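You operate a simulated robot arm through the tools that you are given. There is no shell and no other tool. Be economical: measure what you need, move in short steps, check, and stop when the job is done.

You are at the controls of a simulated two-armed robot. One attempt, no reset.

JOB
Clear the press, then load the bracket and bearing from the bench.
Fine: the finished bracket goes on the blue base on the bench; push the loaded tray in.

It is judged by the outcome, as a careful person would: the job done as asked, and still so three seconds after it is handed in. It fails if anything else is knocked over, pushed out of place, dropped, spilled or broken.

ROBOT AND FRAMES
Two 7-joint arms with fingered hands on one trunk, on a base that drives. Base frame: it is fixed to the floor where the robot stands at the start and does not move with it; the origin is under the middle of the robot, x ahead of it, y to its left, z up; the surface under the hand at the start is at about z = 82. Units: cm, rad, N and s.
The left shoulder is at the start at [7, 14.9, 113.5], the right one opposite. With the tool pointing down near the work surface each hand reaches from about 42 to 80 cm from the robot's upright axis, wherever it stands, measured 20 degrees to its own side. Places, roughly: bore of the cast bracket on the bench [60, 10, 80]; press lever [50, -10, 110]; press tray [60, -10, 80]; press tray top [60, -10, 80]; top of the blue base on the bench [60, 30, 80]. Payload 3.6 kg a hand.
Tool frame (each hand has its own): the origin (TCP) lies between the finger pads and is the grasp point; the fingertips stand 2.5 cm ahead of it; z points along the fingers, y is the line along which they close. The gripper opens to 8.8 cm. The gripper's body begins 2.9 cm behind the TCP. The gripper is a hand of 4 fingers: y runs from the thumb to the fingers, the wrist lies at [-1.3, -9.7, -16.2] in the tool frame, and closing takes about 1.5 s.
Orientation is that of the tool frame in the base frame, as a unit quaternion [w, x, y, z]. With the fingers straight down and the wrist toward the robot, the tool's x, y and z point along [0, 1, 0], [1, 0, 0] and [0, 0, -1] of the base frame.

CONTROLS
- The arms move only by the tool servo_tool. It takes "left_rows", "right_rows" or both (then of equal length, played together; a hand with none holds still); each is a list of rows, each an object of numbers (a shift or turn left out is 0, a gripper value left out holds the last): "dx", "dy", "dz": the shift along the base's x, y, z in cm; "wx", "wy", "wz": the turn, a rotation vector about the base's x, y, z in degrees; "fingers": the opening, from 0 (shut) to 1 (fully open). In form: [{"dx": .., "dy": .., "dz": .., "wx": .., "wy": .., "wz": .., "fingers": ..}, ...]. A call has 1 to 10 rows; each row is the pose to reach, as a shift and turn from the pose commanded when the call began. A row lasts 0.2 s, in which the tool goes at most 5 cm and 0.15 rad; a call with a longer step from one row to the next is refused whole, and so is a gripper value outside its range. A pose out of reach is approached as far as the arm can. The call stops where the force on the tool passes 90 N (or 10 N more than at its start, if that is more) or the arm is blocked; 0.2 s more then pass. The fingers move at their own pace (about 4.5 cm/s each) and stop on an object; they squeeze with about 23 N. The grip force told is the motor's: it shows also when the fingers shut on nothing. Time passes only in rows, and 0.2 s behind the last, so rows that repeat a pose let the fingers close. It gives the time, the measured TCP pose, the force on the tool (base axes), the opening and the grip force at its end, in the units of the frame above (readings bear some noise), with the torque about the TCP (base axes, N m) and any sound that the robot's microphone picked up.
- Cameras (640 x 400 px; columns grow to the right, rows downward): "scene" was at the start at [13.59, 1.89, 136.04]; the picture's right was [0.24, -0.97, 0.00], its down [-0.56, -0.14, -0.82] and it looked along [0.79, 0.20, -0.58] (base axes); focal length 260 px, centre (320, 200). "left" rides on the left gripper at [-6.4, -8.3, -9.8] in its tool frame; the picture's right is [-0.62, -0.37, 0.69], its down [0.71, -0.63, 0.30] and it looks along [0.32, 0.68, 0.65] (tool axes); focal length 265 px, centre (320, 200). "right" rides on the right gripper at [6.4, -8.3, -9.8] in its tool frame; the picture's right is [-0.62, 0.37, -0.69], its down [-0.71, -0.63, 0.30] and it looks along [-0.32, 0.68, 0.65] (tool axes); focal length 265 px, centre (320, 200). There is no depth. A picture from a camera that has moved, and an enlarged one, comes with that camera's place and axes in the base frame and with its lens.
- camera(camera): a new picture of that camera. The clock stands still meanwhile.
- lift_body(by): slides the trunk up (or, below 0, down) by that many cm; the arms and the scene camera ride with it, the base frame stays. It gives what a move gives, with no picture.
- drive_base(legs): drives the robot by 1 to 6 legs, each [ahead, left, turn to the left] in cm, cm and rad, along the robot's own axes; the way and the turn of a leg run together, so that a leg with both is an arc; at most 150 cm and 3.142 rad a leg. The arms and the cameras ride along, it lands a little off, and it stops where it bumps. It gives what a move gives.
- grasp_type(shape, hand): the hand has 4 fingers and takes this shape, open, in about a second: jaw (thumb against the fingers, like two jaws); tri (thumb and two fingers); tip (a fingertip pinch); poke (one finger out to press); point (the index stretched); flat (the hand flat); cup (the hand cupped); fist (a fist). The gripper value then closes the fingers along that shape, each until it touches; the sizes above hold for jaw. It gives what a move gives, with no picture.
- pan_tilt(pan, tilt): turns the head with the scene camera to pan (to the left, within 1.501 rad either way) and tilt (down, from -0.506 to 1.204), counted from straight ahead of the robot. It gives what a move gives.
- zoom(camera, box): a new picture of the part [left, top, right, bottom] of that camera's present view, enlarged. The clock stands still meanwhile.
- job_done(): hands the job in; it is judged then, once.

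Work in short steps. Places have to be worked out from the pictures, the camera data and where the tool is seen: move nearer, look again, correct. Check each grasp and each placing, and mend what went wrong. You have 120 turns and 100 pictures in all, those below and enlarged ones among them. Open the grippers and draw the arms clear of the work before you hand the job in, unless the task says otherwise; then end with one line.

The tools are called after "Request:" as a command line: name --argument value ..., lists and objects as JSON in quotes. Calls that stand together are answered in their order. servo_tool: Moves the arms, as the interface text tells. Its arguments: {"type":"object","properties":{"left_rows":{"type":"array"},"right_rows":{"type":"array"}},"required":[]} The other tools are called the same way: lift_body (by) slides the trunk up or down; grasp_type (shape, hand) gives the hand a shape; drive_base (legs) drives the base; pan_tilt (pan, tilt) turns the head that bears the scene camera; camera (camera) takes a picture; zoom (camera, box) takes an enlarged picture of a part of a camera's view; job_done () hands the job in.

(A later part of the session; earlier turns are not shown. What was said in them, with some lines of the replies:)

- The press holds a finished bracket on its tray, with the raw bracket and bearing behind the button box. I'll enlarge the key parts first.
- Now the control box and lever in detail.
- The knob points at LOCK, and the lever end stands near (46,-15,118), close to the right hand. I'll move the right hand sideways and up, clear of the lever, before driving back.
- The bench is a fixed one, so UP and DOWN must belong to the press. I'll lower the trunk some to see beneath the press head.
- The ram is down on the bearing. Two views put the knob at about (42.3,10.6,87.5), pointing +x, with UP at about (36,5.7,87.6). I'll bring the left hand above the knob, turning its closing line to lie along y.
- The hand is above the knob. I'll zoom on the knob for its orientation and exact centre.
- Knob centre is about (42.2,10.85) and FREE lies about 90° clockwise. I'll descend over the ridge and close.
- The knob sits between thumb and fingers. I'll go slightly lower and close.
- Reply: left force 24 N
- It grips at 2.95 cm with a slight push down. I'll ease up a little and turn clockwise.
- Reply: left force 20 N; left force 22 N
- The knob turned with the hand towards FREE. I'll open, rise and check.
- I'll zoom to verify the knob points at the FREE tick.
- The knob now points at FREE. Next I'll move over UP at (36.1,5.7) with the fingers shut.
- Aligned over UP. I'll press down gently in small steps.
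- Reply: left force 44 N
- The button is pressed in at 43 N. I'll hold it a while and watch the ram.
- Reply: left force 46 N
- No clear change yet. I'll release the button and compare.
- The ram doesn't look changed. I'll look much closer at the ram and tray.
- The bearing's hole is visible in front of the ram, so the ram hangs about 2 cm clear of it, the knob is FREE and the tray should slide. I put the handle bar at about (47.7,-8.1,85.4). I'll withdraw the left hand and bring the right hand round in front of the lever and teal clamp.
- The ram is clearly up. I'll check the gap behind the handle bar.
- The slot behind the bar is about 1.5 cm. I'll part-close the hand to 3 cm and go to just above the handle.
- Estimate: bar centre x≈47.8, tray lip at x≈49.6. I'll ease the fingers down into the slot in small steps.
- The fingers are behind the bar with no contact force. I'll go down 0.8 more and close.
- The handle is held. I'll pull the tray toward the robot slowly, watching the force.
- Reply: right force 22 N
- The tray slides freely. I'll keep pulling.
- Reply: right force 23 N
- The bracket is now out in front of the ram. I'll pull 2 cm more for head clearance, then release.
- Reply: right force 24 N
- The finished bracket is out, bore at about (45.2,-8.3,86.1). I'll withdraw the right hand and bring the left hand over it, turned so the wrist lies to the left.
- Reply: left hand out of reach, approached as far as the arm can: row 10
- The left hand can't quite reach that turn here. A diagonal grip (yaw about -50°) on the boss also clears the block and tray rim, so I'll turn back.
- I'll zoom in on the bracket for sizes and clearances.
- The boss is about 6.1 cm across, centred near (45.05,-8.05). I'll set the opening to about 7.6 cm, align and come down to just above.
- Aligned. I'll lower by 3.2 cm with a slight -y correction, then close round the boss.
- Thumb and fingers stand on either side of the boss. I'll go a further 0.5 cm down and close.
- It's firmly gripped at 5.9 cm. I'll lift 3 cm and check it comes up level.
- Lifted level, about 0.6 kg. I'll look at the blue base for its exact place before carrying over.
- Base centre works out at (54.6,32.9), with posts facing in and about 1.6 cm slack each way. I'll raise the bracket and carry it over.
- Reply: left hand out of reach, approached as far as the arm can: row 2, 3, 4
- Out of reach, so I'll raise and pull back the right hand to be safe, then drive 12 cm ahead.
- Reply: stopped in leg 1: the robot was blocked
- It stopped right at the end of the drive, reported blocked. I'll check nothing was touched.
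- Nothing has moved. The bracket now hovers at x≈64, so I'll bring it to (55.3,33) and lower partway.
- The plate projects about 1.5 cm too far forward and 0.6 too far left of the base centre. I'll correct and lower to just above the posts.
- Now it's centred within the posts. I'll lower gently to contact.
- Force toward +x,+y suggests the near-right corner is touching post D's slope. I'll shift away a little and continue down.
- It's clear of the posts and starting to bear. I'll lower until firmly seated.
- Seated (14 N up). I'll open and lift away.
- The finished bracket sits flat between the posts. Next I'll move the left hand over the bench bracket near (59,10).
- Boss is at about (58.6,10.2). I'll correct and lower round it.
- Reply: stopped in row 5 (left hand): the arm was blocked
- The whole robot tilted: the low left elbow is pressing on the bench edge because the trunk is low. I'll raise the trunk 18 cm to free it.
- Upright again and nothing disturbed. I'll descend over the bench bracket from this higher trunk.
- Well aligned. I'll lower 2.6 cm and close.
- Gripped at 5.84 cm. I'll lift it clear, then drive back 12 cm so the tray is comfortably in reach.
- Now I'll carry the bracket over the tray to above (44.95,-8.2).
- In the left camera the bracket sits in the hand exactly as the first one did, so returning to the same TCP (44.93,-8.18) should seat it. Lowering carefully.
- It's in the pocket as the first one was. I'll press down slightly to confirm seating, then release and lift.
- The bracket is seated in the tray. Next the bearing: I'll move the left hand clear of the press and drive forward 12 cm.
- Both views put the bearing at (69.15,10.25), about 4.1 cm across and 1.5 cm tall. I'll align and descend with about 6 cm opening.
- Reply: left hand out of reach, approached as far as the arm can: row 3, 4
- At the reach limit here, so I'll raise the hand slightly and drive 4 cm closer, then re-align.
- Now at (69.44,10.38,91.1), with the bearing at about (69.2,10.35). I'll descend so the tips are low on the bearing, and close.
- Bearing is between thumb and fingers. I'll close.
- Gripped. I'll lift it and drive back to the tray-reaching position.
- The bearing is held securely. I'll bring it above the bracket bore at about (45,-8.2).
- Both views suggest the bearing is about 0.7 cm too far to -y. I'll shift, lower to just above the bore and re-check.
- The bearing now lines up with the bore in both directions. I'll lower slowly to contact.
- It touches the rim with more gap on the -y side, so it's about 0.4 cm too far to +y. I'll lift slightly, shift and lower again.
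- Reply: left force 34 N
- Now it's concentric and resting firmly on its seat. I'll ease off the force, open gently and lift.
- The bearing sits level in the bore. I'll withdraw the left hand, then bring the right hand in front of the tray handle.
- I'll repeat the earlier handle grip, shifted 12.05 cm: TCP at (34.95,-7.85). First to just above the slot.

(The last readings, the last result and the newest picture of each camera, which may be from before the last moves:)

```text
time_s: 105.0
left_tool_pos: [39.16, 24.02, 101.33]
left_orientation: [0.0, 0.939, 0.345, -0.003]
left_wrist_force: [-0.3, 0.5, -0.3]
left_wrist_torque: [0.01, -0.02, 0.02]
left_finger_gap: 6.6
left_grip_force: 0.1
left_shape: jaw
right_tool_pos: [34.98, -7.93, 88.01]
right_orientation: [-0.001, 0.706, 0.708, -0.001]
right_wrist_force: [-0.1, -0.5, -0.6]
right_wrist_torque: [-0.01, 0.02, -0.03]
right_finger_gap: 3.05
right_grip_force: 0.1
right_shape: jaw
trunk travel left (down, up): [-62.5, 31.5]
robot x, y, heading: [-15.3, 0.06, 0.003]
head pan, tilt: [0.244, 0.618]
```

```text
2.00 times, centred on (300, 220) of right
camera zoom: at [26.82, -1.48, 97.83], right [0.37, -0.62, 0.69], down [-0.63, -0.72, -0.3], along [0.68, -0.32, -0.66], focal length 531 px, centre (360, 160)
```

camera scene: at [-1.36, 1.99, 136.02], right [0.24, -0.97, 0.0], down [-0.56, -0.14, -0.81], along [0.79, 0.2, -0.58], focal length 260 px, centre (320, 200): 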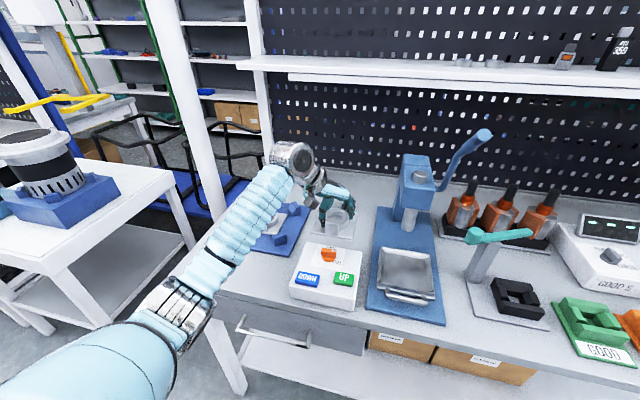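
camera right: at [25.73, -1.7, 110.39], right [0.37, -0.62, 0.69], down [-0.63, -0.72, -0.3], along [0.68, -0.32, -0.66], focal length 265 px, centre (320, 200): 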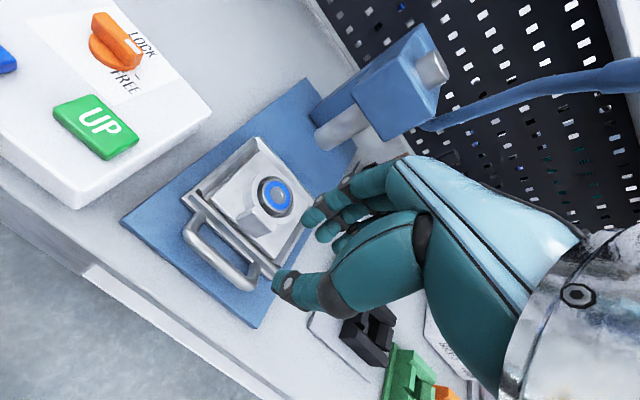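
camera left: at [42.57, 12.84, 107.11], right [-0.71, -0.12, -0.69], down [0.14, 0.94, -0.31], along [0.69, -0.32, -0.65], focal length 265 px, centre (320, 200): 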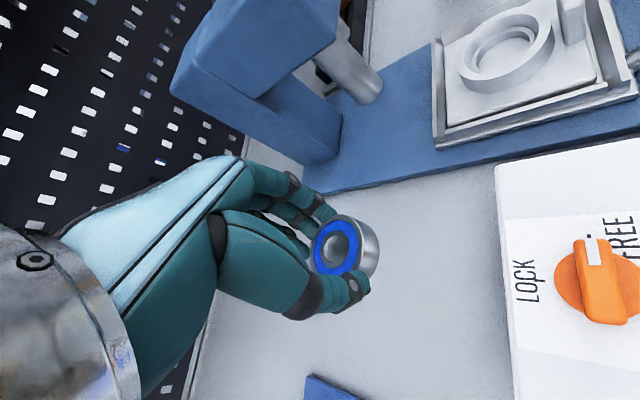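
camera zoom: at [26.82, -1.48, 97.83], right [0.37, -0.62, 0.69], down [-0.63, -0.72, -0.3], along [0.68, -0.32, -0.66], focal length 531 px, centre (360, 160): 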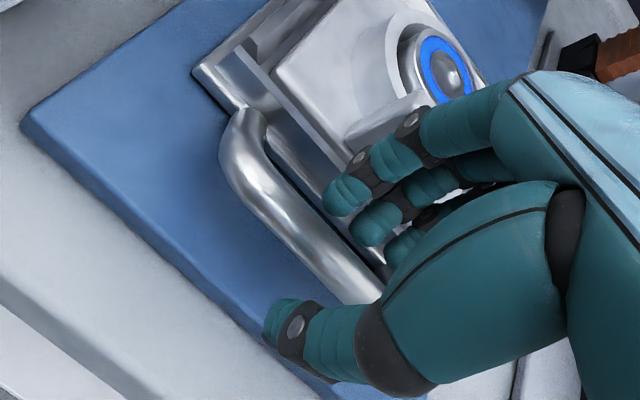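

The view matches the earlier one. I'll descend with a slight -x correction and grip the bar.

Request:
servo_tool --right_rows '[{"dx": -0.2, "dz": -0.4}, {"dx": -0.2, "dz": -0.8}, {"dx": -0.2, "dz": -1.2}, {"dx": -0.2, "dz": -1.2, "fingers": 0}, {"dx": -0.2, "dz": -1.2}, {"dx": -0.2, "dz": -1.2}, {"dx": -0.2, "dz": -1.2}, {"dx": -0.2, "dz": -1.2}]'

```text
time_s: 106.8
left_tool_pos: [39.24, 24.07, 101.18]
left_orientation: [0.0, 0.939, 0.345, -0.002]
left_wrist_force: [-0.8, -0.2, -0.6]
left_wrist_torque: [0.02, 0.0, 0.01]
left_finger_gap: 6.56
left_grip_force: 0.0
left_shape: jaw
right_tool_pos: [34.72, -7.78, 86.61]
right_orientation: [-0.003, 0.706, 0.708, -0.005]
right_wrist_force: [-1.8, 0.4, -14.1]
right_wrist_torque: [0.05, 0.06, 0.05]
right_finger_gap: 0.3
right_grip_force: 23.1
right_shape: jaw
trunk travel left (down, up): [-62.5, 31.5]
robot x, y, heading: [-15.03, -0.08, 0.008]
head pan, tilt: [0.244, 0.618]
```

The same grip as before. I'll push the tray in smoothly.

Request:
servo_tool --right_rows '[{"dx": 0.5}, {"dx": 1}, {"dx": 1.6}, {"dx": 2.2}, {"dx": 2.8}, {"dx": 3.4}, {"dx": 4}, {"dx": 4.6}, {"dx": 5.2}, {"dx": 5.8}]'

Request:
servo_tool --right_rows '[{"dx": 0.5}, {"dx": 1}, {"dx": 1.5}, {"dx": 2}, {"dx": 2.5}, {"dx": 3}, {"dx": 3.5}, {"dx": 4}, {"dx": 4.5}, {"dx": 5}]'

Request:
zoom --camera "scene" --box '[350, 140, 490, 290]'

```text
time_s: 109.0
left_tool_pos: [39.4, 24.02, 101.11]
left_orientation: [0.0, 0.939, 0.344, -0.002]
left_wrist_force: [-0.3, -0.8, 0.7]
left_wrist_torque: [-0.02, -0.01, 0.02]
left_finger_gap: 6.57
left_grip_force: 0.1
left_shape: jaw
right_tool_pos: [40.45, -7.88, 86.76]
right_orientation: [-0.002, 0.706, 0.708, -0.003]
right_wrist_force: [0.1, 1.1, -16.6]
right_wrist_torque: [0.1, 0.05, 0.04]
right_finger_gap: 0.29
right_grip_force: 22.8
right_shape: jaw
trunk travel left (down, up): [-62.5, 31.5]
robot x, y, heading: [-15.67, 0.04, 0.0]
head pan, tilt: [0.244, 0.618]
```

```text
time_s: 111.2
left_tool_pos: [39.25, 24.02, 101.23]
left_orientation: [0.0, 0.939, 0.344, -0.002]
left_wrist_force: [0.0, -0.6, 0.6]
left_wrist_torque: [-0.02, -0.06, 0.02]
left_finger_gap: 6.6
left_grip_force: 0.0
left_shape: jaw
right_tool_pos: [45.42, -7.89, 86.62]
right_orientation: [-0.002, 0.706, 0.708, -0.003]
right_wrist_force: [-0.8, -1.6, -16.6]
right_wrist_torque: [0.03, 0.1, 0.03]
right_finger_gap: 0.28
right_grip_force: 23.1
right_shape: jaw
trunk travel left (down, up): [-62.5, 31.5]
robot x, y, heading: [-15.74, 0.01, -0.002]
head pan, tilt: [0.244, 0.618]
```

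```text
2.67 times, centred on (420, 215) of scene
camera zoom: at [-1.6, 1.84, 136.02], right [0.24, -0.97, 0.0], down [-0.56, -0.14, -0.81], along [0.79, 0.2, -0.58], focal length 694 px, centre (53, 160)
```

zoom: 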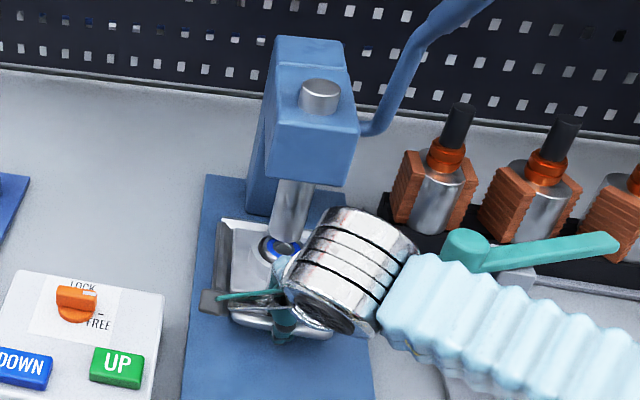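

The bearing is passing under the ram with clearance. I'll push the last 1.65 cm to the original position and probe the stop gently.

Request:
servo_tool --right_rows '[{"dx": 0.4}, {"dx": 0.8}, {"dx": 1.2}, {"dx": 1.5}, {"dx": 1.7}, {"dx": 1.9}]'

```text
time_s: 112.6
left_tool_pos: [39.12, 23.92, 101.26]
left_orientation: [0.001, 0.939, 0.344, -0.001]
left_wrist_force: [-0.2, 0.0, 0.4]
left_wrist_torque: [0.0, -0.01, 0.02]
left_finger_gap: 6.61
left_grip_force: 0.0
left_shape: jaw
right_tool_pos: [47.15, -7.78, 86.6]
right_orientation: [-0.003, 0.706, 0.708, -0.005]
right_wrist_force: [-12.5, -1.4, -14.8]
right_wrist_torque: [0.03, 0.14, 0.03]
right_finger_gap: 0.23
right_grip_force: 23.7
right_shape: jaw
trunk travel left (down, up): [-62.5, 31.5]
robot x, y, heading: [-15.47, 0.24, 0.001]
head pan, tilt: [0.244, 0.618]
```

The stop is felt (-12.5 N) at the original position. I'll release, lift straight out and back away.

Request:
servo_tool --right_rows '[{"dx": -0.2}, {"dx": -0.2, "fingers": 0.33}, {"dx": -0.2}, {"dx": -0.2}, {"dx": -0.2}, {"dx": -0.2}, {"dx": -0.2, "dz": 1}, {"dx": -0.2, "dz": 3}, {"dx": -0.2, "dz": 6}, {"dx": -3, "dz": 9}]'

Request:
servo_tool --right_rows '[{"dx": -4, "dz": 2}, {"dx": -8, "dz": 5}, {"dx": -11, "dz": 8, "fingers": 1}, {"dx": -12, "dy": -4, "dz": 10}, {"dx": -12, "dy": -8, "dz": 12}, {"dx": -12, "dy": -12, "dz": 14}, {"dx": -12, "dy": -16, "dz": 15}, {"dx": -12, "dy": -20, "dz": 16}]' --left_rows '[{"dz": 1}, {"dz": 2}, {"dz": 3, "fingers": 1}, {"dz": 3}, {"dz": 3}, {"dz": 3}, {"dz": 3}, {"dz": 3}]'

Request:
zoom --camera "scene" --box '[350, 140, 490, 290]'

Request:
camera --camera "scene"

```text
time_s: 114.8
left_tool_pos: [38.87, 24.06, 101.27]
left_orientation: [0.001, 0.939, 0.345, 0.0]
left_wrist_force: [0.6, -1.3, -0.8]
left_wrist_torque: [0.02, -0.02, 0.02]
left_finger_gap: 6.58
left_grip_force: 0.1
left_shape: jaw
right_tool_pos: [44.11, -7.89, 95.94]
right_orientation: [-0.001, 0.706, 0.708, -0.001]
right_wrist_force: [-0.5, 0.0, 0.1]
right_wrist_torque: [0.0, 0.0, -0.02]
right_finger_gap: 2.89
right_grip_force: 0.1
right_shape: jaw
trunk travel left (down, up): [-62.5, 31.5]
robot x, y, heading: [-15.57, -0.21, 0.004]
head pan, tilt: [0.244, 0.618]
```

```text
time_s: 116.6
left_tool_pos: [38.79, 24.04, 104.34]
left_orientation: [0.0, 0.939, 0.345, -0.002]
left_wrist_force: [1.3, -0.3, -0.8]
left_wrist_torque: [0.0, -0.01, 0.01]
left_finger_gap: 8.77
left_grip_force: 0.1
left_shape: jaw
right_tool_pos: [32.14, -27.68, 111.93]
right_orientation: [-0.001, 0.706, 0.708, -0.003]
right_wrist_force: [-0.7, 0.7, 0.7]
right_wrist_torque: [0.0, -0.02, -0.01]
right_finger_gap: 8.8
right_grip_force: 0.0
right_shape: jaw
trunk travel left (down, up): [-62.5, 31.5]
robot x, y, heading: [-15.7, -0.09, 0.001]
head pan, tilt: [0.244, 0.618]
```

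```text
2.67 times, centred on (420, 215) of scene
camera zoom: at [-1.97, 1.83, 136.06], right [0.24, -0.97, 0.0], down [-0.56, -0.14, -0.82], along [0.79, 0.2, -0.58], focal length 694 px, centre (53, 160)
```

zoom: 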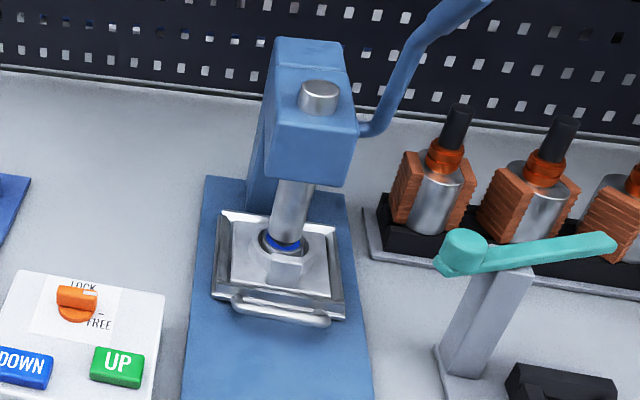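

```text
8 pictures are left
camera scene: at [-1.97, 1.83, 136.06], right [0.24, -0.97, 0.0], down [-0.56, -0.14, -0.82], along [0.79, 0.2, -0.58], focal length 260 px, centre (320, 200)
```

scene: 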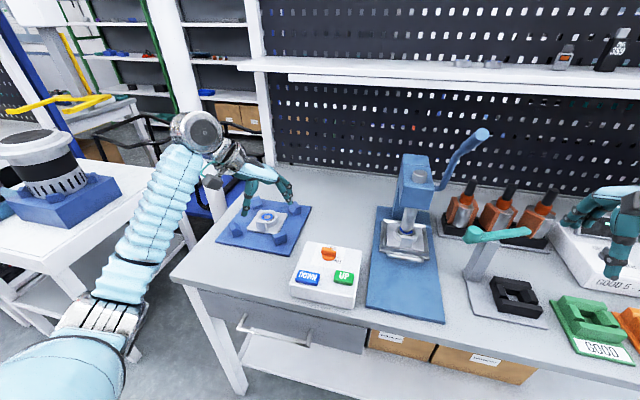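

Tray is in with the bracket and bearing under the raised ram. One last look at the blue base and the bearing.

Request:
zoom --camera "scene" --box '[210, 190, 320, 260]'

Request:
zoom --camera "scene" --box '[380, 200, 440, 270]'

```text
5.71 times, centred on (265, 225) of scene
camera zoom: at [-1.97, 1.83, 136.06], right [0.24, -0.97, 0.0], down [-0.56, -0.14, -0.82], along [0.79, 0.2, -0.58], focal length 1487 px, centre (634, 57)
```

zoom: 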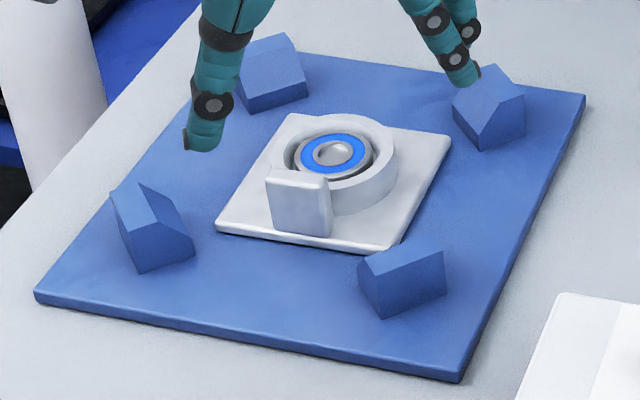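

```text
5.71 times, centred on (410, 235) of scene
camera zoom: at [-1.97, 1.83, 136.06], right [0.24, -0.97, 0.0], down [-0.56, -0.14, -0.82], along [0.79, 0.2, -0.58], focal length 1487 px, centre (-194, 0)
```

zoom: 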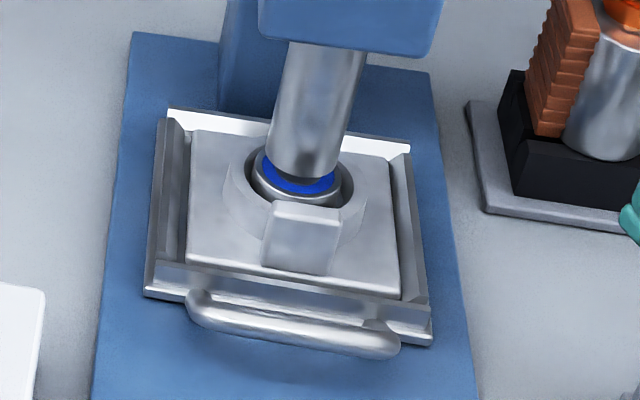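

Everything is in place, and both hands are open and clear. I'm handing the job in.

Request:
job_done

```text
The job is handed in.
```

The finished bracket is on the blue base, and the bench bracket and bearing are loaded in the press tray, which is pushed fully in. I turned the press knob from LOCK to FREE and pressed UP once before pulling the tray, and I left the knob at FREE.
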